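You operate a simulated robot arm through the tools that you are given. There is no shell and no other tool. Be economical: measure what you need, move in short steps, check, and stop when the job is done.

The job below is to be done with a simulated two-armed robot. You get a single attempt, and the scene is never put back.

JOB
Put the orange roll on the top of the bead table away on the high shelf of the grey rack. Put the orange sheet on the top of the bead table away on the top of the blue bench. Put the 30 angle block from the top of the bead table on the top of the small blue table and the 45 angle block on the top of the goods table. Put the orange ring marked "57" from the top of the bead table on the top of the sieve bench and the orange ring marked "72" on the top of the small blue table. Carry the purple panel with both arms and set it on the top of the bead table. Take the ribbed panel and put it on top of the flat beige panel on the top of the small wooden table. Any order will do. Set down upright: angle block.

It is judged by the outcome, as a careful person would: the job done as asked, and still so three seconds after it is handed in. It fails if anything else is knocked over, pushed out of place, dropped, spilled or broken. Flat cloth is picked up by pressing the open fingertips on it (5 to 10 N) and closing them slowly along it; thin cloth reads only 2 to 8 mm in the jaws.

ROBOT AND FRAMES
Two 7-joint arms with two-finger parallel grippers on one trunk, on a base that drives. Base frame: it is fixed to the floor where the robot stands at the start and does not move with it; the origin is under the middle of the robot, x ahead of it, y to its left, z up; the surface under the hand at the start is at about z = 78. Units: cm, degrees, N and s.
The left shoulder is at the start at [8.2, 17.4, 115.8], the right one opposite. With the tool pointing down near the work surface each hand reaches from about 10 to 70 cm from the robot's upright axis, wherever it stands, measured 20 degrees to its own side. Places, roughly: angle block [100, -25, 75]; flat beige panel [-400, -225, 75]; high shelf of the grey rack [840, -230, 120]; orange ring [125, -25, 75]; orange roll (8x8x5 cm) [50, -10, 80]; orange sheet (11x6x2 cm) [40, 10, 80]; purple panel (30x22x6 cm) [-140, -30, 80]; ribbed panel (12x8x6 cm) [-170, -40, 80]; top of the bead table [90, -20, 80]; top of the blue bench [820, 650, 80]; top of the goods table [-140, -20, 80]; top of the sieve bench [210, -220, 80]; top of the small blue table [-130, -230, 60]. Payload 3.6 kg a hand.
The tool frame of a hand sits at the grasp point between the pads (the TCP): z along the fingers, y along the line on which they close. The tips reach 3 cm beyond it. Largest opening 11 cm; finger width 2, thickness 1; the body of the gripper, 4.8 by 11.2 cm, starts 5.5 cm behind the TCP.
Orientation is that of the tool frame in the base frame, as [roll, pitch, yaw] about the fixed x, y, z axes, in that order (R = Rz(yaw) Ry(pitch) Rx(roll)). With the fingers straight down and closing along the base's y, the tool's x points along the base's -x, its y along +y and its z along -z.

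CONTROLS
- The arms move only by the tool arm_command. It takes "left_commands", "right_commands" or both (then of equal length, played together; a hand with none holds still); each is a list of rows, each an object of numbers (a shift or turn left out is 0, a gripper value left out holds the last): "jaw": the opening, from 0 (shut) to 1 (fully open); "x", "y", "z": the shift along the tool's x, y, z in cm; "ax", "ay", "az": the turn, a rotation vector about the tool's x, y, z in degrees. In form: [{"jaw": .., "x": .., "y": .., "z": .., "ax": .., "ay": .., "az": ..}, ...]. A call has 1 to 12 rows; each row shifts and turns the commanded pose from where the row before left it, along the tool's axes as they then stand. Rows are played at 5 a second. More than 5 cm and 8.6 degrees between two rows, or a gripper value outside its range, and nothing of the call is played. A pose out of reach is approached as far as the arm can. The call stops where the force on the tool passes 40 N (or 10 N more than at its start, if that is more) or the arm is blocked; 0.2 s more then pass. Each finger travels about 15.3 cm/s and halts on what it meets, pressing with about 23 N; the grip force reading is that of the motor and also rises with nothing between the fingers. The clock runs only during rows and for 0.2 s after the last one: add rows that do not move to give the fingers time. It gives the time, the measured TCP pose, the force on the tool (base axes), the opening and the grip force at its end, in the units of the frame above (readings bear some noise), with the torque about the TCP (base axes, N m) and any sound that the robot's microphone picked up.
- Cameras (640 x 400 px; columns grow to the right, rows downward): "scene" is now at [17.49, -1.5, 130.25]; the picture's right is [-0.16, -0.99, 0.00], its down [-0.81, 0.13, -0.58] and it looks along [0.57, -0.09, -0.81] (base axes); focal length 295 px, centre (320, 200). "left" rides on the left gripper at [7.2, -1.7, -10.3] in its tool frame; the picture's right is [0.23, 0.97, 0.00], its down [-0.76, 0.18, -0.62] and it looks along [-0.61, 0.14, 0.78] (tool axes); focal length 222 px, centre (320, 200). "right" rides on the right gripper at [7.2, 1.7, -10.3] in its tool frame; the picture's right is [-0.23, 0.97, 0.00], its down [-0.76, -0.18, -0.62] and it looks along [-0.61, -0.14, 0.78] (tool axes); focal length 222 px, centre (320, 200). There is no depth. A picture from a camera that has moved, and an enlarged one, comes with that camera's place and axes in the base frame and with its lens. The place of the scene camera against the robot may be out by one fixed shift of up to 1.8 cm in any direction.
- capture(camera): a new picture of that camera. It takes no simulated time.
- raise_lower(by): slides the trunk up (or, below 0, down) by that many cm; the arms and the scene camera ride with it, the base frame stays. It gives what a move gives, with no picture.
- drive_base(legs): drives the robot by 1 to 6 legs, each [ahead, left, turn to the left] in cm, cm and degrees, along the robot's own axes; the way and the turn of a leg run together, so that a leg with both is an arc; at most 150 cm and 180 degrees a leg. The arms and the cameras ride along, it lands a little off, and it stops where it bumps. It gives what a move gives.
- head_to(pan, tilt): turns the head with the scene camera to pan (to the left, within 86 degrees either way) and tilt (down, from -29 to 69), counted from straight ahead of the robot. It gives what a move gives.
- inspect(camera, box): a new picture of the part [left, top, right, bottom] of that camera's present view, enlarged. It takes no simulated time.
- close_job(): hands the job in; it is judged then, once.

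Work in short steps. Places have to be worked out from the pictures, the camera data and where the tool is seen: move nearer, look again, correct. Check each grasp and each placing, and mend what went wrong. You have 217 turns and 228 pictures in all, those below and enlarged ones among them. Open the grippers and draw the arms clear of the work before you hand the job in, unless the task says otherwise; then end with one line.

The tools are called after "Emit:" by a JSON object that holds its "api" and its "payload". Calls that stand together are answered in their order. arm_command: Moves the arms, as the interface text tells. Its arguments: {"type":"object","properties":{"left_commands":{"type":"array","items":{"type":"object","properties":{"jaw":{"type":"number"},"x":{"type":"number"},"y":{"type":"number"},"z":{"type":"number"},"ax":{"type":"number"},"ay":{"type":"number"},"az":{"type":"number"}}}},"right_commands":{"type":"array","items":{"type":"object","properties":{"jaw":{"type":"number"},"x":{"type":"number"},"y":{"type":"number"},"z":{"type":"number"},"ax":{"type":"number"},"ay":{"type":"number"},"az":{"type":"number"}}}}},"required":[]} The other tools are called the same way: raise_lower (by) slides the trunk up or down; drive_base (legs) drives the base; head_to (pan, tilt) turns the head that bears the scene camera; capture (camera) takes a picture; inspect (camera, box) takes an enlarged picture of a part of a camera's view; close_job () hands the job in.

At the start:

```text
time_s: 0.0
left_tool_pos: [39.43, 11.65, 106.39]
left_orientation: [-179.8, -0.1, -179.9]
left_force: [-0.2, -0.2, 0.8]
left_ft_torque: [0.0, -0.03, -0.02]
left_gripper_width: 10.99
left_gripper_force: 0.0
right_tool_pos: [34.14, -23.0, 103.26]
right_orientation: [180.0, 0.0, -180.0]
right_force: [-0.9, -0.4, -0.2]
right_ft_torque: [0.0, 0.01, 0.0]
right_gripper_width: 11.0
right_gripper_force: 0.1
trunk travel left (down, up): [-27.5, 48.8]
robot x, y, heading: [0.02, 0.48, 0.3]
head pan, tilt: [-9.0, 54.6]
```

scene: 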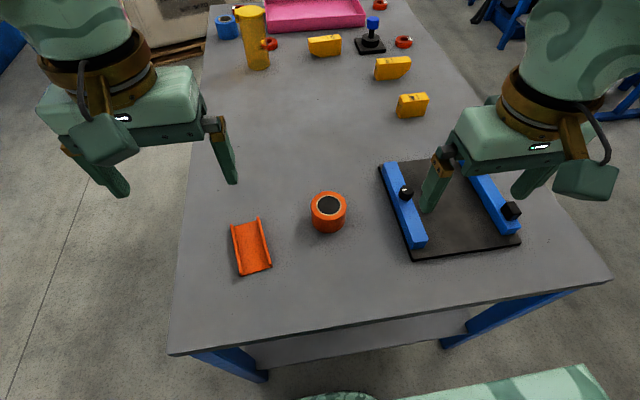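
right: 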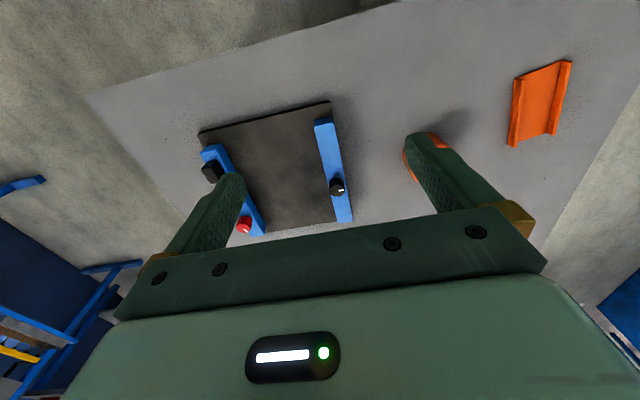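
left: 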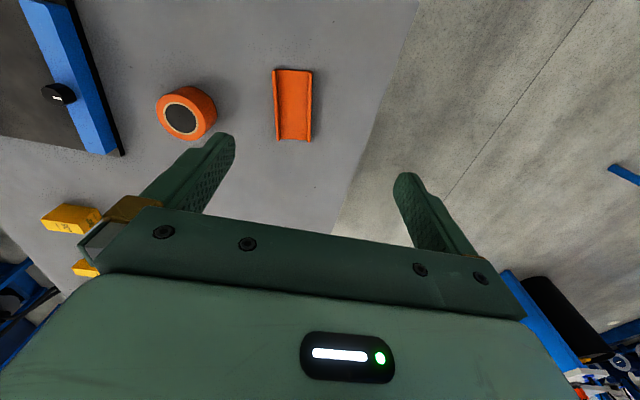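

I'll look ahead over the bead table first to find blocks and rings, and enlarge the labels.

Emit:
{"api": "head_to", "payload": {"pan": -10, "tilt": 30}}

Emit:
{"api": "capture", "payload": {"camera": "scene"}}

Emit:
{"api": "inspect", "payload": {"camera": "scene", "box": [200, 100, 440, 250]}}

```text
time_s: 0.9
left_tool_pos: [39.49, 11.54, 106.37]
left_orientation: [-179.9, -0.2, -179.9]
left_force: [0.6, 0.0, 0.3]
left_ft_torque: [0.03, 0.0, 0.01]
left_gripper_width: 10.98
left_gripper_force: 0.0
right_tool_pos: [34.2, -22.9, 103.14]
right_orientation: [-179.9, 0.1, 180.0]
right_force: [0.1, 0.5, 0.7]
right_ft_torque: [0.01, -0.02, 0.05]
right_gripper_width: 10.99
right_gripper_force: 0.0
trunk travel left (down, up): [-27.5, 48.8]
robot x, y, heading: [-0.15, -0.19, -0.2]
head pan, tilt: [-10.0, 30.0]
```

```text
224 pictures are left
camera scene: at [19.23, -1.94, 133.79], right [-0.17, -0.98, 0.0], down [-0.49, 0.09, -0.87], along [0.85, -0.15, -0.5], focal length 295 px, centre (320, 200)
```

scene: 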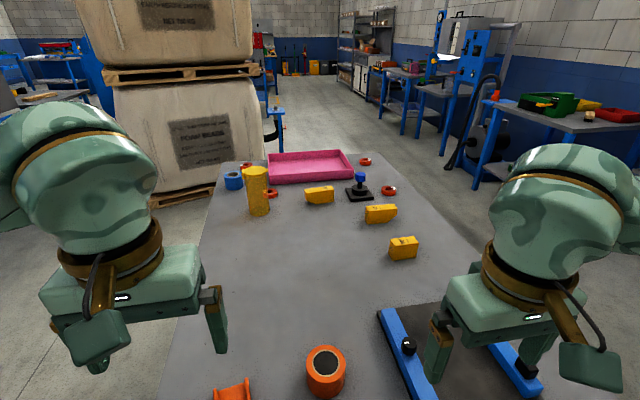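

```text
2.67 times, centred on (320, 175) of scene
camera zoom: at [19.23, -1.94, 133.79], right [-0.17, -0.98, 0.0], down [-0.49, 0.09, -0.87], along [0.85, -0.15, -0.5], focal length 788 px, centre (320, 267)
```

zoom: 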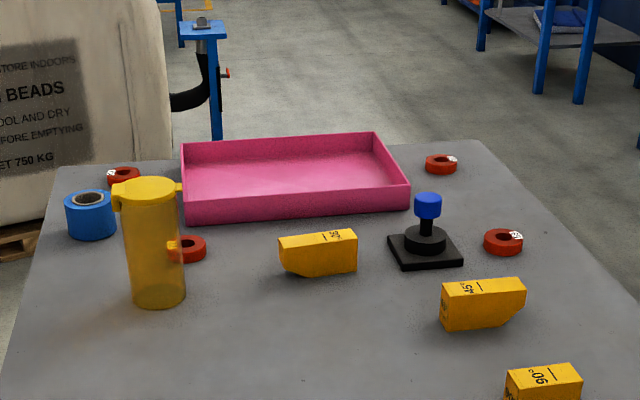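

Three blocks and four rings are visible; I enlarge the labels.

Emit:
{"api": "inspect", "payload": {"camera": "scene", "box": [300, 170, 430, 265]}}

Emit:
{"api": "inspect", "payload": {"camera": "scene", "box": [350, 145, 410, 205]}}

Emit:
{"api": "inspect", "payload": {"camera": "scene", "box": [225, 150, 285, 210]}}

```text
4.21 times, centred on (365, 218) of scene
camera zoom: at [19.23, -1.94, 133.79], right [-0.17, -0.98, 0.0], down [-0.49, 0.09, -0.87], along [0.85, -0.15, -0.5], focal length 1244 px, centre (130, 126)
```

zoom: 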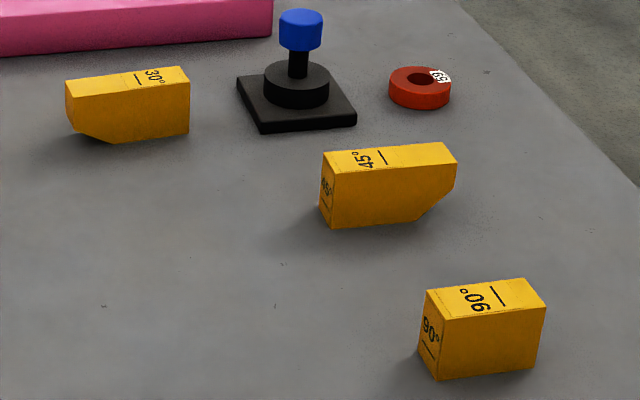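

```text
6.67 times, centred on (380, 175) of scene
camera zoom: at [19.23, -1.94, 133.79], right [-0.17, -0.98, 0.0], down [-0.49, 0.09, -0.87], along [0.85, -0.15, -0.5], focal length 1969 px, centre (-80, 367)
```

zoom: 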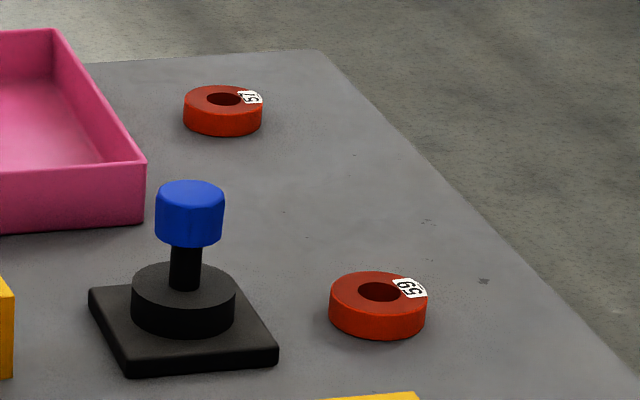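

```text
6.67 times, centred on (255, 180) of scene
camera zoom: at [19.23, -1.94, 133.79], right [-0.17, -0.98, 0.0], down [-0.49, 0.09, -0.87], along [0.85, -0.15, -0.5], focal length 1969 px, centre (753, 333)
```

zoom: 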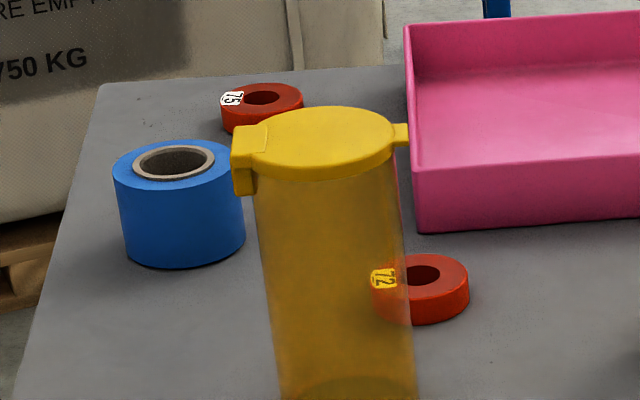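

Labels need a closer look later. First the roll and sheet: I estimate sheet at (45,8), long axis ~9° from x; roll at (47.7,-7.8). Move the left hand over the sheet.

Emit:
{"api": "arm_command", "payload": {"left_commands": [{"x": -3, "y": -1.8, "z": 4.0, "az": -4.5}, {"x": -2.7, "y": -1.9, "z": 4.0, "az": -4.5}, {"z": 3}, {}]}}

Emit:
{"api": "capture", "payload": {"camera": "left"}}

Emit:
{"api": "head_to", "payload": {"pan": 0, "tilt": 56}}

Emit:
{"api": "capture", "payload": {"camera": "scene"}}

```text
refused: row 1 steps farther than a row can; nothing moved
```

```text
219 pictures are left
camera left: at [32.23, 9.91, 116.72], right [-0.23, 0.97, 0.0], down [0.76, 0.18, 0.62], along [0.61, 0.14, -0.78], focal length 222 px, centre (320, 200)
```

left: 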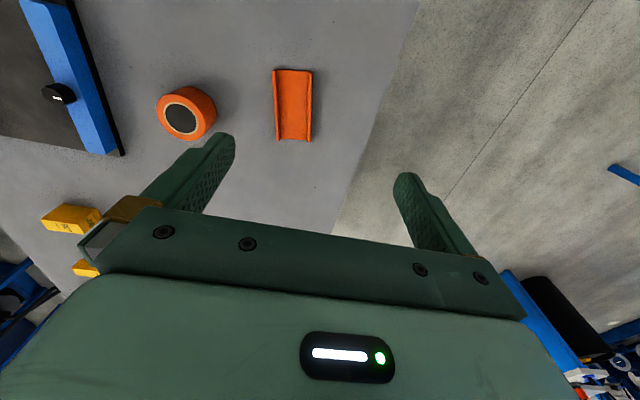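

```text
time_s: 1.8
left_tool_pos: [39.48, 11.63, 106.46]
left_orientation: [-179.8, -0.1, -179.9]
left_force: [0.0, 0.2, 0.5]
left_ft_torque: [-0.01, -0.03, 0.02]
left_gripper_width: 11.01
left_gripper_force: 0.0
right_tool_pos: [34.02, -23.0, 103.27]
right_orientation: [179.9, 0.0, -180.0]
right_force: [-0.2, 1.1, -0.4]
right_ft_torque: [0.02, 0.01, 0.0]
right_gripper_width: 11.0
right_gripper_force: 0.1
trunk travel left (down, up): [-27.5, 48.8]
robot x, y, heading: [-0.31, 0.14, -0.1]
head pan, tilt: [0.0, 56.0]
```

```text
218 pictures are left
camera scene: at [17.44, -0.37, 130.08], right [0.0, -1.0, 0.0], down [-0.83, 0.0, -0.56], along [0.56, 0.0, -0.83], focal length 295 px, centre (320, 200)
```

scene: 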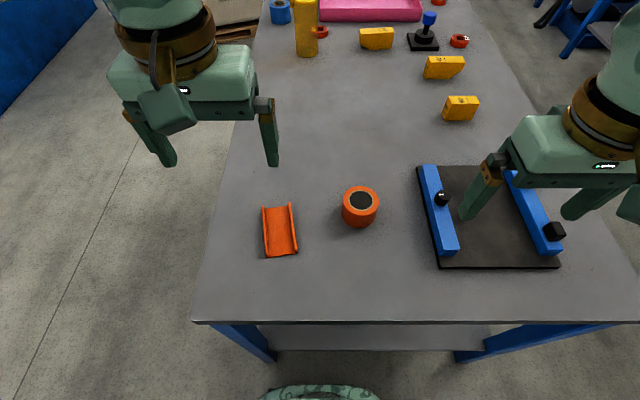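

Wrist view gives sheet centre (44,8), axis 10°; roll (48.3,-8). Moving the left hand over the sheet in smaller rows.

Emit:
{"api": "arm_command", "payload": {"left_commands": [{"x": -2.3, "y": -1.8, "z": 3}, {"x": -2.25, "y": -1.8, "z": 3}, {"z": 4, "az": -5}, {"z": 4, "az": -5}, {}]}}

Emit:
{"api": "capture", "payload": {"camera": "left"}}

```text
time_s: 3.0
left_tool_pos: [44.15, 7.66, 92.32]
left_orientation: [-179.9, -0.2, -169.9]
left_force: [-0.4, -0.1, 0.5]
left_ft_torque: [0.02, 0.02, 0.03]
left_gripper_width: 11.0
left_gripper_force: 0.1
right_tool_pos: [34.06, -23.05, 103.32]
right_orientation: [180.0, 0.0, 180.0]
right_force: [0.8, -0.1, 0.7]
right_ft_torque: [0.02, 0.01, 0.0]
right_gripper_width: 11.03
right_gripper_force: 0.1
trunk travel left (down, up): [-27.5, 48.8]
robot x, y, heading: [-0.03, 0.21, -0.2]
head pan, tilt: [0.0, 56.0]
```

```text
217 pictures are left
camera left: at [37.25, 4.86, 102.71], right [-0.39, 0.92, 0.0], down [0.72, 0.31, 0.62], along [0.57, 0.24, -0.78], focal length 222 px, centre (320, 200)
```

left: 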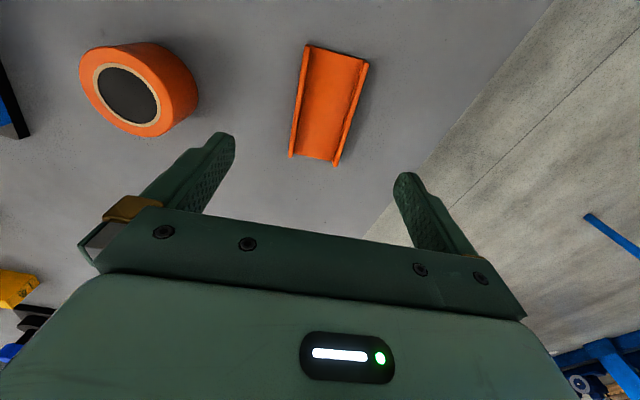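

Sheet centre (44.0,8.05); the hand needs +0.4 in y. Descend with tips just above the table and close gently.

Emit:
{"api": "arm_command", "payload": {"left_commands": [{"y": 0.4, "z": 3.5}, {"z": 3.5}, {"z": 2.2}, {"z": 1.0}, {}, {"jaw": 0.6}, {"jaw": 0.5}, {"jaw": 0.4}, {}]}}

Emit:
{"api": "capture", "payload": {"camera": "left"}}

```text
time_s: 5.0
left_tool_pos: [44.02, 8.44, 82.11]
left_orientation: [180.0, -0.1, -169.9]
left_force: [0.3, 0.7, 0.7]
left_ft_torque: [0.01, 0.03, 0.0]
left_gripper_width: 5.91
left_gripper_force: 22.9
right_tool_pos: [34.08, -23.05, 103.23]
right_orientation: [-180.0, -0.1, 180.0]
right_force: [0.0, 0.4, 0.2]
right_ft_torque: [0.01, 0.02, 0.0]
right_gripper_width: 11.01
right_gripper_force: 0.0
trunk travel left (down, up): [-27.5, 48.8]
robot x, y, heading: [0.35, -0.11, 0.2]
head pan, tilt: [0.0, 56.0]
```

```text
216 pictures are left
camera left: at [37.13, 5.47, 92.49], right [-0.39, 0.92, 0.0], down [0.72, 0.31, 0.62], along [0.57, 0.24, -0.78], focal length 222 px, centre (320, 200)
```

left: 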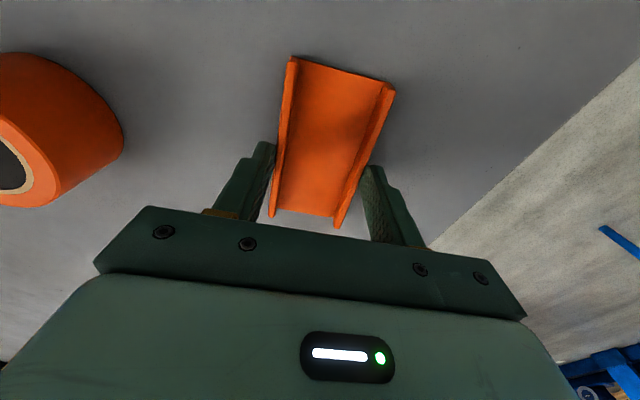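

Gripped rigidly at 5.9 cm. Lift the left hand and move it aside, while the right approaches the roll.

Emit:
{"api": "arm_command", "payload": {"left_commands": [{"z": -3, "jaw": 0.35}, {"z": -4.5}, {"z": -4.5}, {"z": -4, "y": 2}, {"y": 4}, {"y": 4}, {}], "right_commands": [{"x": -3, "y": 3}, {"x": -3, "y": 3}, {"x": -3, "y": 3}, {"x": -3, "y": 3}, {"x": -2.25, "y": 3.05}, {"z": 4}, {"z": 4}]}}

Emit:
{"api": "capture", "payload": {"camera": "right"}}

```text
time_s: 6.6
left_tool_pos: [42.23, 18.06, 98.12]
left_orientation: [180.0, -0.2, -169.9]
left_force: [-0.3, 0.0, -0.1]
left_ft_torque: [0.02, 0.02, 0.03]
left_gripper_width: 3.86
left_gripper_force: 0.1
right_tool_pos: [48.38, -7.85, 95.27]
right_orientation: [-179.9, -0.1, 180.0]
right_force: [0.2, 0.3, 0.6]
right_ft_torque: [-0.02, 0.04, 0.0]
right_gripper_width: 10.99
right_gripper_force: 0.1
trunk travel left (down, up): [-27.5, 48.8]
robot x, y, heading: [0.19, -0.24, -0.2]
head pan, tilt: [0.0, 56.0]
```

```text
215 pictures are left
camera right: at [41.22, -6.11, 105.7], right [0.23, 0.97, 0.0], down [0.76, -0.18, 0.62], along [0.61, -0.14, -0.78], focal length 222 px, centre (320, 200)
```

right: 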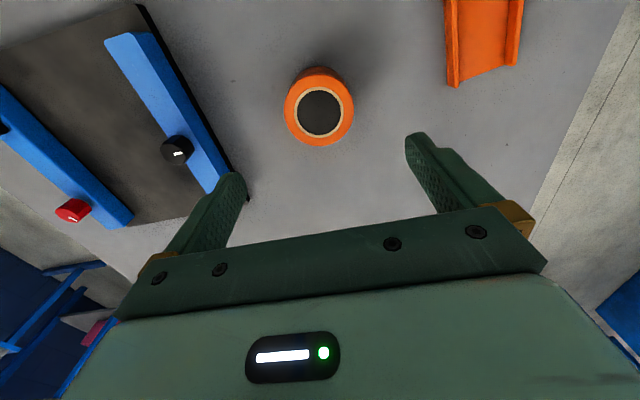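

The left lost the sheet (width 3.86, force 0). Check where the sheet now is.

Emit:
{"api": "capture", "payload": {"camera": "scene"}}

Emit:
{"api": "capture", "payload": {"camera": "left"}}

```text
214 pictures are left
camera scene: at [17.53, -0.37, 130.05], right [0.0, -1.0, 0.0], down [-0.83, 0.0, -0.56], along [0.56, 0.0, -0.83], focal length 295 px, centre (320, 200)
```

scene: 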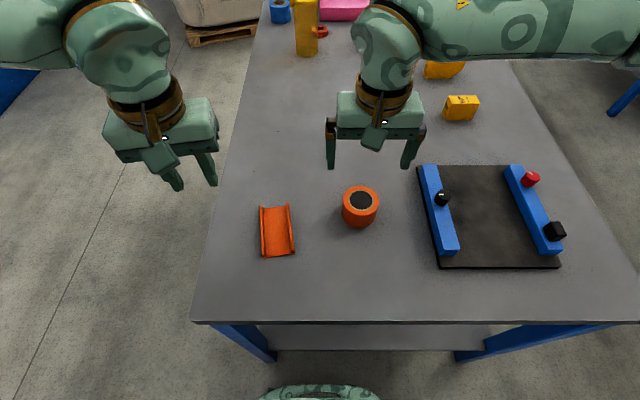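

```text
213 pictures are left
camera left: at [35.47, 15.18, 108.56], right [-0.39, 0.92, 0.0], down [0.72, 0.31, 0.62], along [0.57, 0.24, -0.78], focal length 222 px, centre (320, 200)
```

left: 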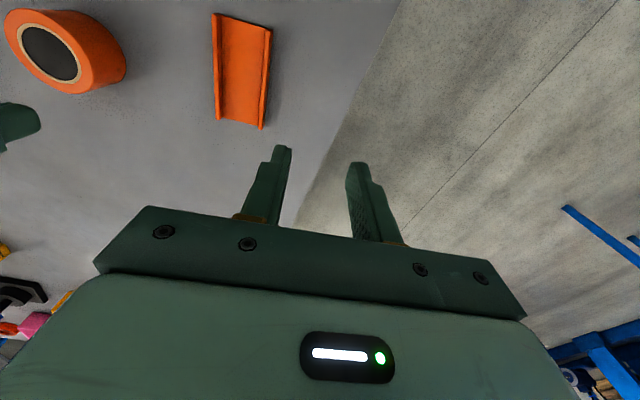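

Take the roll now: it's at (48.1,-7.7), directly below. Descend and close.

Emit:
{"api": "arm_command", "payload": {"right_commands": [{"z": 4, "x": 0.2}, {"z": 4}, {"z": 3.5}, {"z": 2.2}, {}, {"jaw": 0.8}, {"jaw": 0.65}, {"jaw": 0.55}, {"jaw": 0.5}, {}]}}

Emit:
{"api": "capture", "payload": {"camera": "right"}}

```text
time_s: 8.8
left_tool_pos: [42.26, 18.06, 98.23]
left_orientation: [-180.0, -0.1, -169.9]
left_force: [-0.1, 0.3, 0.0]
left_ft_torque: [-0.01, 0.0, 0.04]
left_gripper_width: 3.85
left_gripper_force: 0.0
right_tool_pos: [48.35, -7.89, 81.32]
right_orientation: [180.0, -0.1, 180.0]
right_force: [-0.2, 0.6, 0.3]
right_ft_torque: [0.01, -0.01, 0.01]
right_gripper_width: 6.88
right_gripper_force: 22.8
trunk travel left (down, up): [-27.5, 48.8]
robot x, y, heading: [-0.05, -0.19, -0.0]
head pan, tilt: [0.0, 56.0]
```

```text
212 pictures are left
camera right: at [41.17, -6.2, 91.75], right [0.23, 0.97, 0.0], down [0.76, -0.18, 0.62], along [0.61, -0.14, -0.78], focal length 222 px, centre (320, 200)
```

right: 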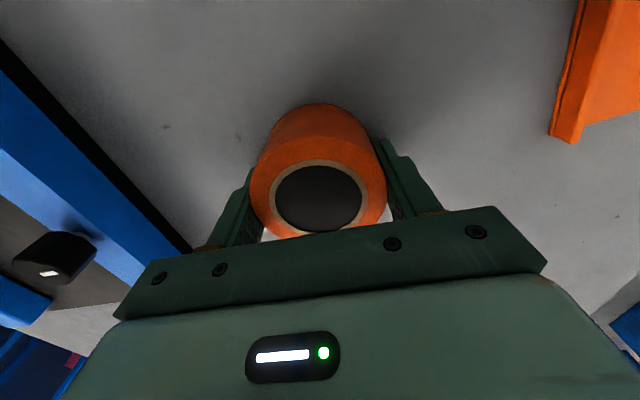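

Roll gripped. Lift it, move right hand aside, and bring left back over the sheet with jaws open.

Emit:
{"api": "arm_command", "payload": {"right_commands": [{"z": -2.5, "jaw": 0.45}, {"z": -4}, {"z": -4.5}, {"z": -4.5}, {"y": -4.5}, {"y": -4.5}, {"y": -3}, {}], "left_commands": [{"jaw": 1}, {}, {}, {}, {"y": -4.9}, {"y": -4.9}, {"z": 4.9}, {"z": 4.6}]}}

Emit:
{"api": "capture", "payload": {"camera": "left"}}

```text
time_s: 10.6
left_tool_pos: [44.05, 8.19, 88.68]
left_orientation: [-179.9, -0.1, -169.9]
left_force: [0.7, 0.2, -0.1]
left_ft_torque: [0.0, -0.02, -0.01]
left_gripper_width: 11.01
left_gripper_force: 0.1
right_tool_pos: [48.05, -20.21, 96.95]
right_orientation: [-179.9, -0.1, -179.9]
right_force: [0.4, -0.4, -0.5]
right_ft_torque: [-0.05, -0.04, -0.01]
right_gripper_width: 6.88
right_gripper_force: 22.9
trunk travel left (down, up): [-27.5, 48.8]
robot x, y, heading: [0.06, 0.05, -0.1]
head pan, tilt: [0.0, 56.0]
```

```text
211 pictures are left
camera left: at [37.26, 5.31, 98.98], right [-0.39, 0.92, 0.0], down [0.72, 0.31, 0.62], along [0.57, 0.24, -0.78], focal length 222 px, centre (320, 200)
```

left: 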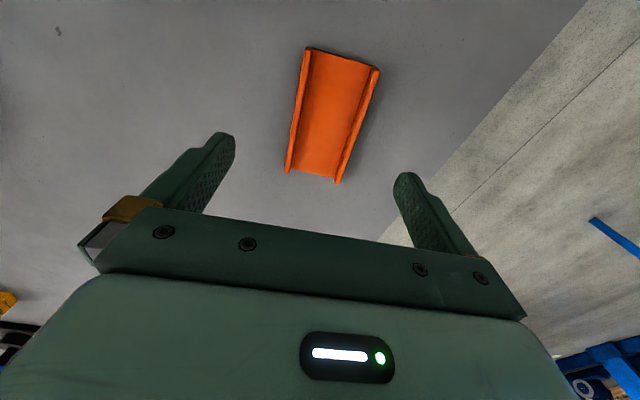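

Roll held at 6.88. Lower the left tips to nearly touch the table, then close.

Emit:
{"api": "arm_command", "payload": {"left_commands": [{"z": 4}, {"z": 2.5}, {"z": 0.6}, {"z": 0.4}, {}, {"jaw": 0.6}, {"jaw": 0.5}, {"jaw": 0.3}, {}, {"z": -0.5}, {"z": -0.5}, {}]}}

Emit:
{"api": "capture", "payload": {"camera": "left"}}

```text
time_s: 13.2
left_tool_pos: [43.91, 8.48, 82.11]
left_orientation: [-179.9, 0.0, -169.9]
left_force: [0.5, -0.6, 0.1]
left_ft_torque: [-0.01, -0.01, 0.04]
left_gripper_width: 5.96
left_gripper_force: 23.2
right_tool_pos: [48.18, -20.1, 96.86]
right_orientation: [-179.9, -0.1, 180.0]
right_force: [0.4, 0.1, -1.1]
right_ft_torque: [0.0, -0.03, 0.0]
right_gripper_width: 6.89
right_gripper_force: 23.9
trunk travel left (down, up): [-27.5, 48.8]
robot x, y, heading: [0.26, -0.12, 0.1]
head pan, tilt: [0.0, 56.0]
```

```text
210 pictures are left
camera left: at [37.03, 5.57, 92.45], right [-0.39, 0.92, 0.0], down [0.72, 0.31, 0.62], along [0.57, 0.24, -0.78], focal length 222 px, centre (320, 200)
```

left: 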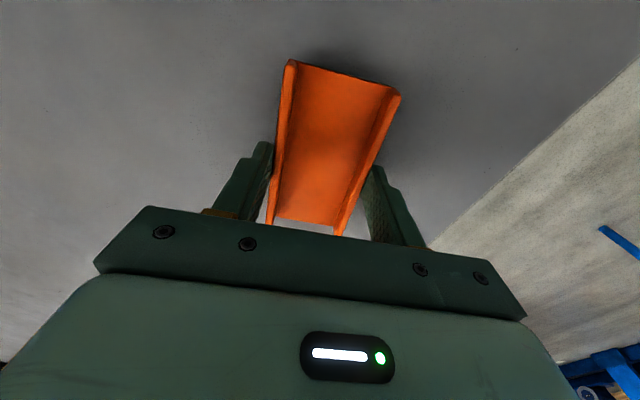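

Seems to have come up with the hand this time. Lift gently and verify.

Emit:
{"api": "arm_command", "payload": {"left_commands": [{"z": -1.5}, {"z": -2.5}, {"z": -4}, {"z": -4}, {"z": -3}, {}]}}

Emit:
{"api": "capture", "payload": {"camera": "scene"}}

```text
time_s: 14.6
left_tool_pos: [44.05, 8.51, 97.53]
left_orientation: [180.0, -0.2, -169.9]
left_force: [0.3, 0.3, -0.2]
left_ft_torque: [0.02, 0.01, -0.02]
left_gripper_width: 5.98
left_gripper_force: 22.7
right_tool_pos: [48.25, -20.09, 96.88]
right_orientation: [-180.0, -0.1, 180.0]
right_force: [-0.1, -0.1, -0.1]
right_ft_torque: [0.03, 0.01, -0.02]
right_gripper_width: 6.9
right_gripper_force: 23.0
trunk travel left (down, up): [-27.5, 48.8]
robot x, y, heading: [-0.19, -0.01, 0.1]
head pan, tilt: [0.0, 56.0]
```

```text
209 pictures are left
camera scene: at [17.47, -0.37, 130.06], right [0.0, -1.0, 0.0], down [-0.83, 0.0, -0.56], along [0.56, 0.0, -0.83], focal length 295 px, centre (320, 200)
```

scene: 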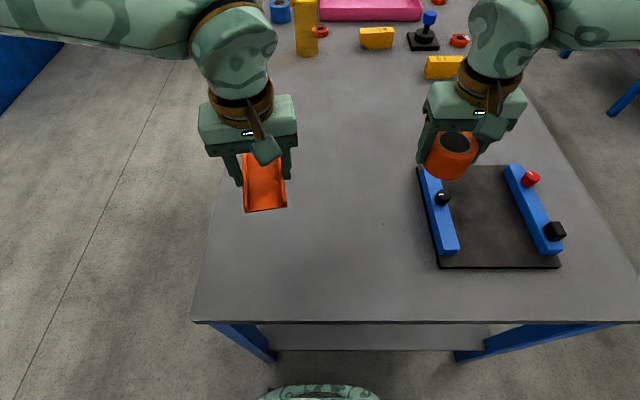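

Both held. Pull the arms in and up for driving, then survey the room.

Emit:
{"api": "arm_command", "payload": {"left_commands": [{"z": -4}, {"z": -4}, {"x": 4.5}, {"x": 4.5}, {"x": 4}, {}], "right_commands": [{"z": -4}, {"z": -4}, {"x": 4.5}, {"x": 4.5}, {"x": 4.5}, {"x": 3}]}}

Emit:
{"api": "head_to", "payload": {"pan": -60, "tilt": 15}}

Emit:
{"api": "capture", "payload": {"camera": "scene"}}

Emit:
{"api": "head_to", "payload": {"pan": 0, "tilt": 8}}

Emit:
{"api": "capture", "payload": {"camera": "scene"}}

Emit:
{"api": "head_to", "payload": {"pan": 60, "tilt": 15}}

Emit:
{"api": "capture", "payload": {"camera": "scene"}}

```text
time_s: 16.0
left_tool_pos: [31.04, 6.2, 105.15]
left_orientation: [-180.0, 0.0, -170.0]
left_force: [-0.6, 0.1, 0.1]
left_ft_torque: [-0.03, 0.0, 0.03]
left_gripper_width: 5.95
left_gripper_force: 22.9
right_tool_pos: [31.45, -20.02, 105.11]
right_orientation: [180.0, 0.1, -180.0]
right_force: [-0.2, -0.3, -0.9]
right_ft_torque: [-0.01, 0.0, -0.02]
right_gripper_width: 6.89
right_gripper_force: 22.7
trunk travel left (down, up): [-27.5, 48.8]
robot x, y, heading: [-0.16, -0.11, 0.1]
head pan, tilt: [0.0, 56.0]
```

```text
time_s: 17.3
left_tool_pos: [30.97, 6.32, 105.24]
left_orientation: [-180.0, 0.1, -169.9]
left_force: [-0.2, 0.1, -0.3]
left_ft_torque: [0.01, 0.04, -0.03]
left_gripper_width: 5.97
left_gripper_force: 23.4
right_tool_pos: [31.59, -19.81, 105.13]
right_orientation: [-179.9, 0.0, 180.0]
right_force: [0.7, 0.9, -0.7]
right_ft_torque: [0.02, 0.0, 0.04]
right_gripper_width: 6.88
right_gripper_force: 22.9
trunk travel left (down, up): [-27.5, 48.8]
robot x, y, heading: [-0.01, 0.42, -0.3]
head pan, tilt: [-60.0, 15.0]
```

```text
208 pictures are left
camera scene: at [15.01, -8.46, 136.21], right [-0.87, -0.5, 0.0], down [-0.13, 0.22, -0.97], along [0.48, -0.84, -0.26], focal length 295 px, centre (320, 200)
```

scene: 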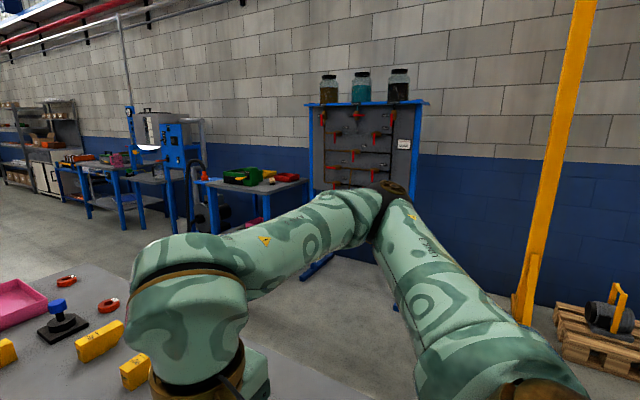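

```text
time_s: 18.6
left_tool_pos: [31.12, 6.18, 105.26]
left_orientation: [-180.0, -0.2, -169.9]
left_force: [-0.4, -0.2, -0.6]
left_ft_torque: [0.06, 0.05, 0.01]
left_gripper_width: 6.0
left_gripper_force: 23.1
right_tool_pos: [31.52, -20.04, 104.94]
right_orientation: [-179.9, -0.1, 180.0]
right_force: [-0.1, -1.2, -0.7]
right_ft_torque: [0.01, 0.02, 0.01]
right_gripper_width: 6.9
right_gripper_force: 23.2
trunk travel left (down, up): [-27.5, 48.8]
robot x, y, heading: [0.25, 0.0, 0.0]
head pan, tilt: [0.0, 8.0]
```

```text
207 pictures are left
camera scene: at [19.59, -0.38, 137.36], right [0.0, -1.0, 0.0], down [-0.14, 0.0, -0.99], along [0.99, 0.0, -0.14], focal length 295 px, centre (320, 200)
```

scene: 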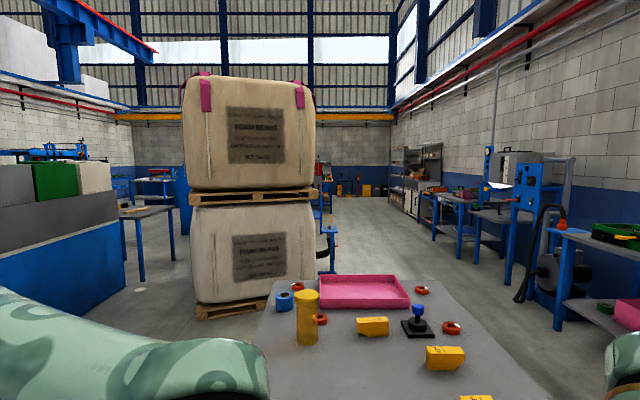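

```text
time_s: 19.9
left_tool_pos: [31.16, 6.18, 105.2]
left_orientation: [-179.8, -0.1, -169.9]
left_force: [0.5, -0.1, -1.0]
left_ft_torque: [-0.01, -0.01, 0.01]
left_gripper_width: 5.94
left_gripper_force: 23.3
right_tool_pos: [31.53, -19.99, 105.07]
right_orientation: [-180.0, -0.1, 180.0]
right_force: [0.5, -0.1, -0.8]
right_ft_torque: [0.0, 0.01, 0.01]
right_gripper_width: 6.89
right_gripper_force: 23.2
trunk travel left (down, up): [-27.5, 48.8]
robot x, y, heading: [0.03, 0.05, 0.0]
head pan, tilt: [60.0, 15.0]
```

```text
206 pictures are left
camera scene: at [15.01, 7.71, 136.22], right [0.87, -0.5, 0.0], down [-0.13, -0.22, -0.97], along [0.48, 0.84, -0.26], focal length 295 px, centre (320, 200)
```

scene: 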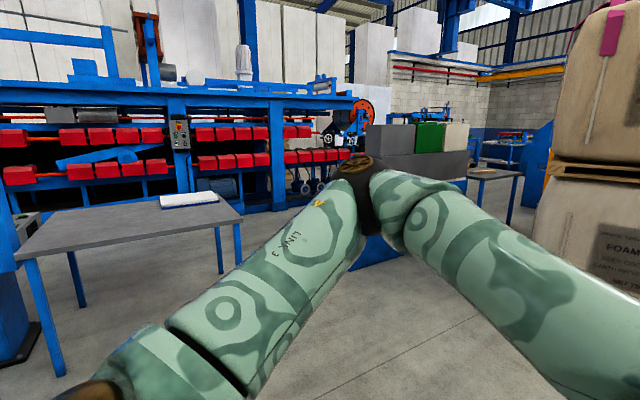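

The corridor runs along the right side of the table. Back off a bit, slide right to y≈-115 and look along it.

Emit:
{"api": "drive_base", "payload": {"legs": [[-12, 0, 0], [0, -115, 0]]}}

Emit:
{"api": "head_to", "payload": {"pan": 0, "tilt": 15}}

Emit:
{"api": "capture", "payload": {"camera": "scene"}}

```text
time_s: 26.4
left_tool_pos: [18.49, -105.34, 105.23]
left_orientation: [-180.0, -0.1, -170.5]
left_force: [1.3, -0.8, -0.7]
left_ft_torque: [0.02, -0.01, 0.01]
left_gripper_width: 5.93
left_gripper_force: 23.0
right_tool_pos: [18.59, -131.59, 105.16]
right_orientation: [179.9, 0.0, 179.4]
right_force: [0.4, -0.7, -1.4]
right_ft_torque: [0.04, 0.02, -0.02]
right_gripper_width: 6.86
right_gripper_force: 22.8
trunk travel left (down, up): [-27.5, 48.8]
robot x, y, heading: [-12.6, -111.36, -0.4]
head pan, tilt: [60.0, 15.0]
```

```text
time_s: 27.7
left_tool_pos: [18.54, -105.31, 105.11]
left_orientation: [-179.9, -0.1, -170.6]
left_force: [0.4, 0.3, -0.3]
left_ft_torque: [0.01, 0.0, -0.01]
left_gripper_width: 5.92
left_gripper_force: 23.2
right_tool_pos: [18.72, -131.44, 104.97]
right_orientation: [-180.0, 0.0, 179.4]
right_force: [-0.3, 0.5, -0.7]
right_ft_torque: [0.03, 0.04, 0.0]
right_gripper_width: 6.87
right_gripper_force: 23.0
trunk travel left (down, up): [-27.5, 48.8]
robot x, y, heading: [-12.99, -111.31, -0.7]
head pan, tilt: [0.0, 15.0]
```

```text
205 pictures are left
camera scene: at [7.06, -111.8, 136.22], right [-0.01, -1.0, 0.0], down [-0.26, 0.0, -0.97], along [0.97, -0.01, -0.26], focal length 295 px, centre (320, 200)
```

scene: 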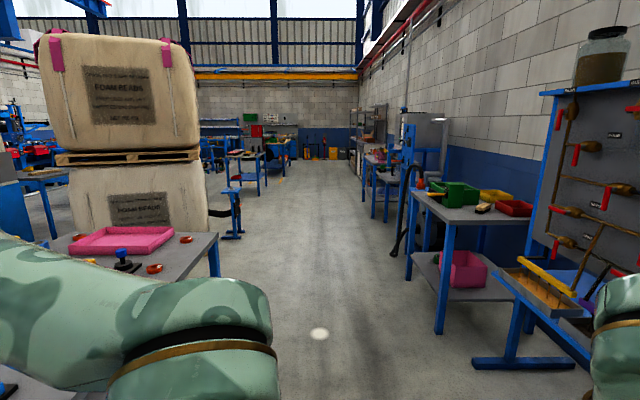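

The corridor is clear for several metres. Drive 600 cm ahead and look again.

Emit:
{"api": "drive_base", "payload": {"legs": [[150, 0, 0.5], [150, 0, 0], [150, 0, 0], [150, 0, 0]]}}

Emit:
{"api": "capture", "payload": {"camera": "scene"}}

Emit:
{"api": "head_to", "payload": {"pan": 50, "tilt": 15}}

Emit:
{"api": "capture", "payload": {"camera": "scene"}}

Emit:
{"api": "head_to", "payload": {"pan": -35, "tilt": 15}}

Emit:
{"api": "capture", "payload": {"camera": "scene"}}

```text
time_s: 56.4
left_tool_pos: [620.94, -83.01, 105.15]
left_orientation: [-179.9, 0.0, -168.2]
left_force: [0.1, -0.2, 0.6]
left_ft_torque: [-0.01, 0.03, 0.01]
left_gripper_width: 5.94
left_gripper_force: 23.4
right_tool_pos: [622.18, -109.32, 105.19]
right_orientation: [-180.0, -0.1, -178.2]
right_force: [0.6, -0.4, 0.1]
right_ft_torque: [0.02, 0.0, -0.01]
right_gripper_width: 6.85
right_gripper_force: 22.9
trunk travel left (down, up): [-27.5, 48.8]
robot x, y, heading: [590.01, -90.35, 1.5]
head pan, tilt: [0.0, 15.0]
```

```text
204 pictures are left
camera scene: at [609.69, -90.06, 136.21], right [0.03, -1.0, 0.0], down [-0.26, -0.01, -0.97], along [0.97, 0.03, -0.26], focal length 295 px, centre (320, 200)
```

scene: 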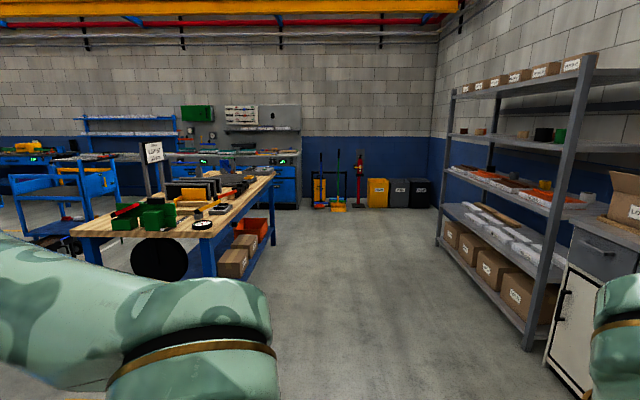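

```text
time_s: 57.5
left_tool_pos: [620.75, -83.05, 105.17]
left_orientation: [-179.9, -0.1, -168.2]
left_force: [0.8, 0.7, -0.3]
left_ft_torque: [0.02, -0.03, -0.01]
left_gripper_width: 5.94
left_gripper_force: 22.1
right_tool_pos: [622.02, -109.23, 105.12]
right_orientation: [-179.9, -0.1, -178.1]
right_force: [-0.2, 0.2, -0.9]
right_ft_torque: [0.01, 0.02, -0.01]
right_gripper_width: 6.88
right_gripper_force: 22.7
trunk travel left (down, up): [-27.5, 48.8]
robot x, y, heading: [589.98, -90.12, 1.8]
head pan, tilt: [50.0, 15.0]
```

```text
203 pictures are left
camera scene: at [606.12, -83.02, 136.22], right [0.78, -0.62, 0.0], down [-0.16, -0.2, -0.97], along [0.6, 0.76, -0.26], focal length 295 px, centre (320, 200)
```

scene: 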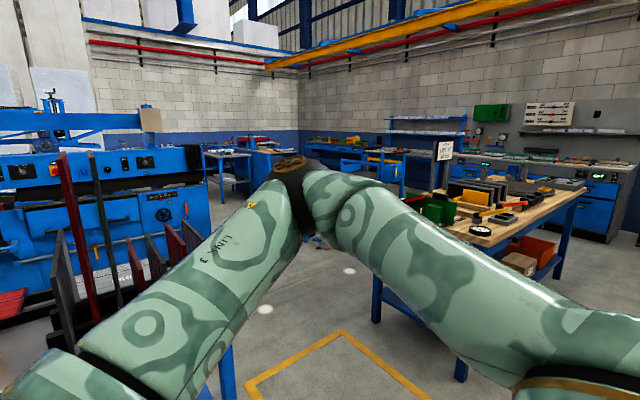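

```text
time_s: 59.1
left_tool_pos: [620.84, -83.04, 105.29]
left_orientation: [-179.8, 0.0, -168.3]
left_force: [0.3, -0.4, -1.0]
left_ft_torque: [-0.03, 0.03, -0.01]
left_gripper_width: 5.97
left_gripper_force: 23.1
right_tool_pos: [622.03, -109.27, 105.06]
right_orientation: [180.0, 0.0, -178.2]
right_force: [-1.1, 0.4, -1.0]
right_ft_torque: [-0.02, -0.01, 0.0]
right_gripper_width: 6.89
right_gripper_force: 23.3
trunk travel left (down, up): [-27.5, 48.8]
robot x, y, heading: [590.25, -90.13, 1.7]
head pan, tilt: [-35.0, 15.0]
```

```text
202 pictures are left
camera scene: at [608.14, -95.46, 136.22], right [-0.55, -0.84, 0.0], down [-0.22, 0.14, -0.97], along [0.81, -0.53, -0.26], focal length 295 px, centre (320, 200)
```

scene: 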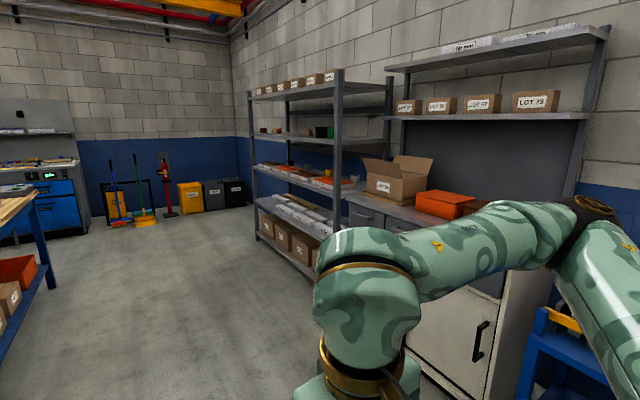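

The grey rack spans x≈765–940, front at y≈-213; the "high shelf" is the second from the top at ~120. I drive to about (800,-125) and turn to face it.

Emit:
{"api": "drive_base", "payload": {"legs": [[0, 0, -1.7], [150, 0, 0], [60, -38, 0], [0, 0, -90]]}}

Emit:
{"api": "head_to", "payload": {"pan": 0, "tilt": 5}}

Emit:
{"api": "capture", "payload": {"camera": "scene"}}

```text
time_s: 74.1
left_tool_pos: [806.4, -158.52, 105.16]
left_orientation: [180.0, -0.2, 103.3]
left_force: [0.5, 0.2, -0.2]
left_ft_torque: [-0.01, -0.03, 0.0]
left_gripper_width: 5.94
left_gripper_force: 22.9
right_tool_pos: [780.31, -160.56, 105.18]
right_orientation: [179.9, -0.1, 93.3]
right_force: [-0.3, 0.2, -1.1]
right_ft_torque: [0.0, -0.02, -0.01]
right_gripper_width: 6.88
right_gripper_force: 23.2
trunk travel left (down, up): [-27.5, 48.8]
robot x, y, heading: [798.25, -127.45, -86.6]
head pan, tilt: [-35.0, 15.0]
```

```text
time_s: 75.1
left_tool_pos: [806.4, -158.58, 105.2]
left_orientation: [-179.9, -0.1, 103.2]
left_force: [0.1, -0.2, -0.6]
left_ft_torque: [-0.01, -0.02, -0.01]
left_gripper_width: 5.93
left_gripper_force: 23.2
right_tool_pos: [780.31, -160.49, 105.09]
right_orientation: [179.9, 0.0, 93.3]
right_force: [0.5, -0.1, -1.0]
right_ft_torque: [0.0, 0.03, -0.01]
right_gripper_width: 6.88
right_gripper_force: 22.8
trunk travel left (down, up): [-27.5, 48.8]
robot x, y, heading: [798.06, -127.49, -86.8]
head pan, tilt: [0.0, 5.0]
```

```text
201 pictures are left
camera scene: at [800.77, -146.36, 137.84], right [-1.0, -0.06, 0.0], down [0.0, 0.09, -1.0], along [0.06, -0.99, -0.09], focal length 295 px, centre (320, 200)
```

scene: 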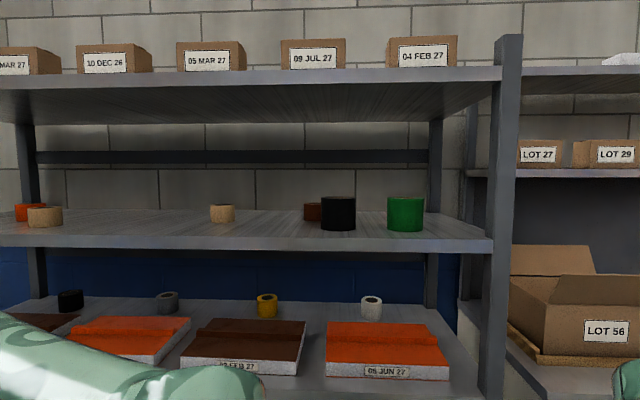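

High shelf ≈ z 121 with a wide gap between the beige rolls (around column 130). Shift left to put the right hand in front of it, and look again for parallax.

Emit:
{"api": "drive_base", "payload": {"legs": [[0, 0, -3.3], [0, 30, 0]]}}

Emit:
{"api": "capture", "payload": {"camera": "scene"}}

Emit:
{"api": "raise_lower", "payload": {"by": 28}}

Emit:
{"api": "capture", "payload": {"camera": "right"}}

Emit:
{"api": "capture", "payload": {"camera": "scene"}}

```text
time_s: 77.5
left_tool_pos: [834.54, -159.03, 105.27]
left_orientation: [-180.0, 0.0, 99.8]
left_force: [0.0, -0.5, -0.8]
left_ft_torque: [0.0, 0.0, -0.04]
left_gripper_width: 5.92
left_gripper_force: 22.4
right_tool_pos: [808.26, -159.33, 105.12]
right_orientation: [179.9, -0.1, 89.7]
right_force: [1.4, -0.6, -0.5]
right_ft_torque: [-0.03, 0.0, 0.02]
right_gripper_width: 6.86
right_gripper_force: 22.6
trunk travel left (down, up): [-27.5, 48.8]
robot x, y, heading: [828.43, -127.9, -90.4]
head pan, tilt: [0.0, 5.0]
```

```text
200 pictures are left
camera scene: at [829.65, -146.45, 137.84], right [-1.0, 0.0, 0.0], down [0.0, 0.09, -1.0], along [0.0, -1.0, -0.09], focal length 295 px, centre (320, 200)
```

scene: 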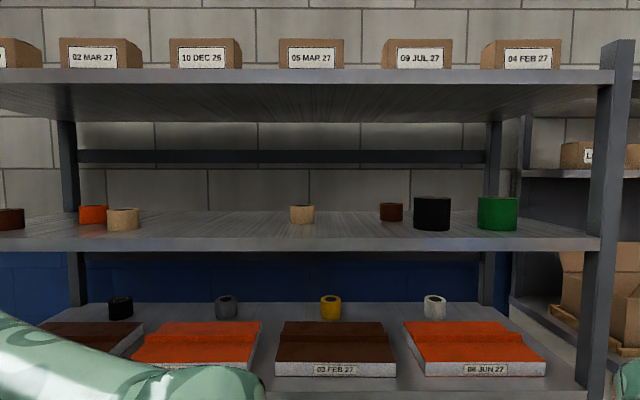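

```text
time_s: 80.4
left_tool_pos: [834.37, -158.96, 133.2]
left_orientation: [-180.0, -0.1, 99.8]
left_force: [-0.3, -0.5, 0.3]
left_ft_torque: [0.0, 0.02, -0.02]
left_gripper_width: 5.96
left_gripper_force: 23.2
right_tool_pos: [808.14, -159.3, 133.03]
right_orientation: [-179.9, 0.0, 89.8]
right_force: [-0.7, -0.2, -0.8]
right_ft_torque: [0.02, 0.01, 0.01]
right_gripper_width: 6.83
right_gripper_force: 23.0
trunk travel left (down, up): [-55.5, 20.8]
robot x, y, heading: [828.45, -127.8, -90.4]
head pan, tilt: [0.0, 5.0]
```

```text
199 pictures are left
camera right: at [809.98, -152.01, 143.48], right [0.97, -0.23, 0.0], down [-0.18, -0.76, 0.62], along [-0.14, -0.61, -0.78], focal length 222 px, centre (320, 200)
```

right: 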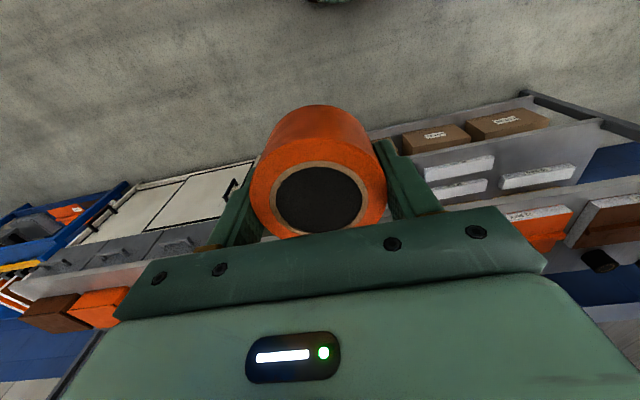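

```text
198 pictures are left
camera scene: at [829.57, -139.17, 166.13], right [-1.0, 0.0, 0.0], down [0.0, 0.09, -1.0], along [0.0, -1.0, -0.09], focal length 295 px, centre (320, 200)
```

scene: 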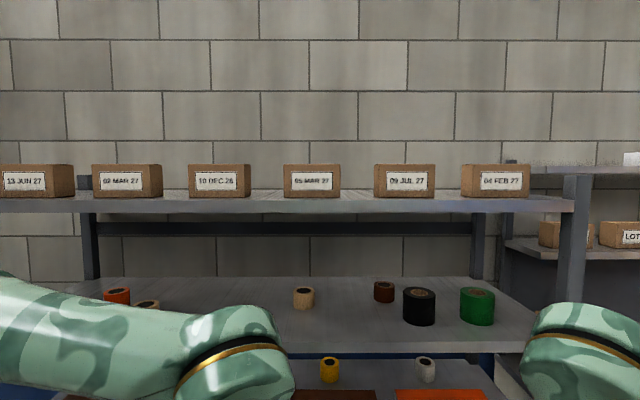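

Triangulating the shelf edges; enlarge for precise edge rows.

Emit:
{"api": "inspect", "payload": {"camera": "scene", "box": [280, 260, 540, 400]}}

```text
2.46 times, centred on (410, 330) of scene
camera zoom: at [829.57, -139.17, 166.13], right [-1.0, 0.0, 0.0], down [0.0, 0.09, -1.0], along [0.0, -1.0, -0.09], focal length 727 px, centre (98, -120)
```

zoom: 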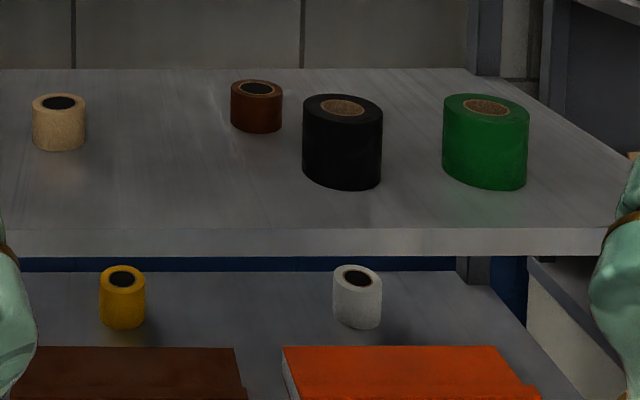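

Front edge y≈-211, top z≈123.4, next shelf underside ≈157. Free gap near x≈857. Drive left 49 and ahead 33.

Emit:
{"api": "drive_base", "payload": {"legs": [[0, 49, 0.4], [33, 0, 0]]}}

Emit:
{"api": "head_to", "payload": {"pan": -20, "tilt": 40}}

Emit:
{"api": "capture", "payload": {"camera": "scene"}}

Emit:
{"api": "capture", "payload": {"camera": "right"}}

```text
time_s: 85.1
left_tool_pos: [883.49, -192.48, 133.19]
left_orientation: [-179.8, -0.1, 100.0]
left_force: [-1.0, 0.1, -1.0]
left_ft_torque: [-0.01, -0.02, 0.02]
left_gripper_width: 5.94
left_gripper_force: 23.5
right_tool_pos: [857.34, -192.91, 132.98]
right_orientation: [180.0, 0.1, 90.0]
right_force: [-0.6, 0.2, -0.1]
right_ft_torque: [0.02, 0.0, -0.01]
right_gripper_width: 6.88
right_gripper_force: 22.7
trunk travel left (down, up): [-55.5, 20.8]
robot x, y, heading: [877.45, -161.7, -90.1]
head pan, tilt: [0.0, 5.0]
```

```text
time_s: 86.1
left_tool_pos: [883.42, -192.42, 133.19]
left_orientation: [-179.9, -0.1, 99.9]
left_force: [0.4, -0.5, 0.3]
left_ft_torque: [0.01, 0.0, 0.01]
left_gripper_width: 5.94
left_gripper_force: 22.8
right_tool_pos: [857.42, -193.02, 133.06]
right_orientation: [-180.0, 0.0, 90.1]
right_force: [0.7, -0.3, -1.8]
right_ft_torque: [-0.02, 0.01, -0.01]
right_gripper_width: 6.86
right_gripper_force: 23.1
trunk travel left (down, up): [-55.5, 20.8]
robot x, y, heading: [877.48, -161.56, -90.0]
head pan, tilt: [-20.0, 40.0]
```

```text
196 pictures are left
camera scene: at [875.75, -171.5, 160.57], right [-0.94, 0.34, 0.0], down [0.22, 0.6, -0.77], along [-0.26, -0.72, -0.64], focal length 295 px, centre (320, 200)
```

scene: 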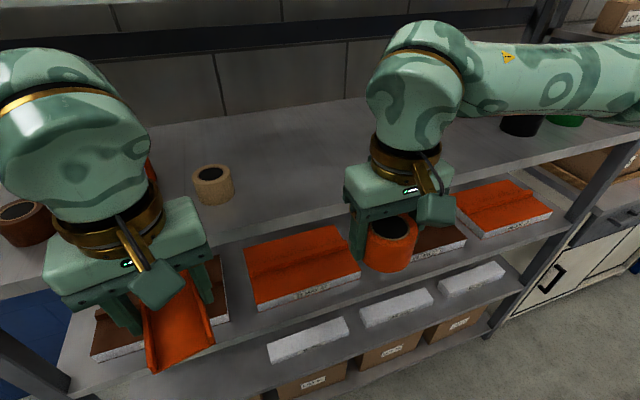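

```text
195 pictures are left
camera right: at [859.11, -185.6, 143.51], right [0.97, -0.23, 0.0], down [-0.18, -0.76, 0.62], along [-0.14, -0.61, -0.78], focal length 222 px, centre (320, 200)
```

right: 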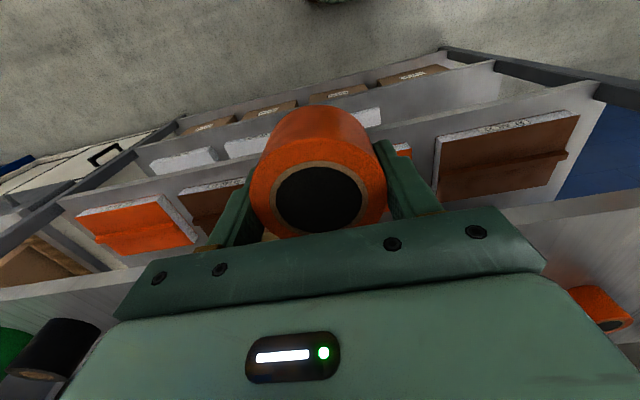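

Tilt the right tool back ~36° (fingers forward-down), still in front of the shelf.

Emit:
{"api": "arm_command", "payload": {"right_commands": [{"ay": -6}, {"ay": -6}, {"ay": -6}, {"ay": -6}, {"ay": -6}, {"ay": -6}, {}]}}

Emit:
{"api": "capture", "payload": {"camera": "scene"}}

Emit:
{"api": "capture", "payload": {"camera": "right"}}

```text
time_s: 87.7
left_tool_pos: [883.47, -192.45, 133.11]
left_orientation: [-179.9, -0.1, 100.1]
left_force: [-0.1, -0.3, -1.1]
left_ft_torque: [0.0, -0.01, 0.0]
left_gripper_width: 5.94
left_gripper_force: 22.7
right_tool_pos: [858.39, -198.12, 134.6]
right_orientation: [180.0, 35.9, 89.9]
right_force: [0.5, -0.8, 0.5]
right_ft_torque: [-0.01, -0.01, 0.0]
right_gripper_width: 6.85
right_gripper_force: 22.9
right hand out of reach, approached as far as the arm can: row 4, 5, 6
trunk travel left (down, up): [-55.5, 20.8]
robot x, y, heading: [877.24, -161.21, -90.1]
head pan, tilt: [-20.0, 40.0]
```

```text
194 pictures are left
camera scene: at [875.73, -171.52, 160.56], right [-0.94, 0.34, 0.0], down [0.22, 0.6, -0.77], along [-0.26, -0.72, -0.64], focal length 295 px, centre (320, 200)
```

scene: 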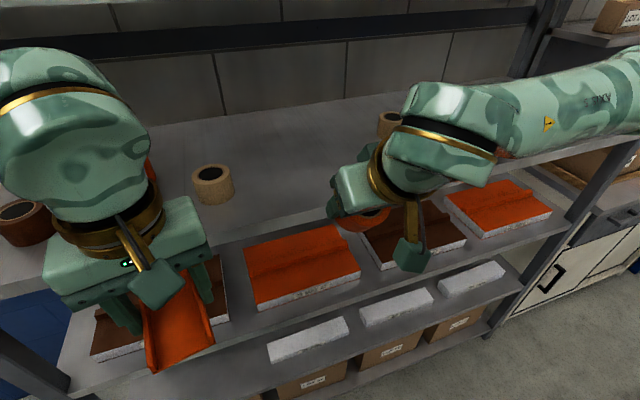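

```text
193 pictures are left
camera right: at [860.21, -186.1, 138.8], right [0.97, -0.18, 0.13], down [-0.18, -0.25, 0.95], along [-0.14, -0.95, -0.28], focal length 222 px, centre (320, 200)
```

right: 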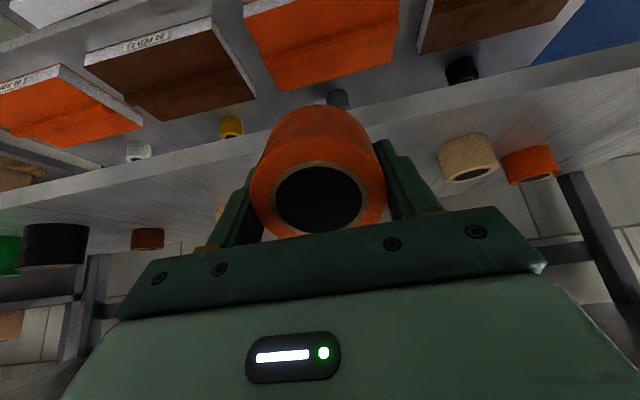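

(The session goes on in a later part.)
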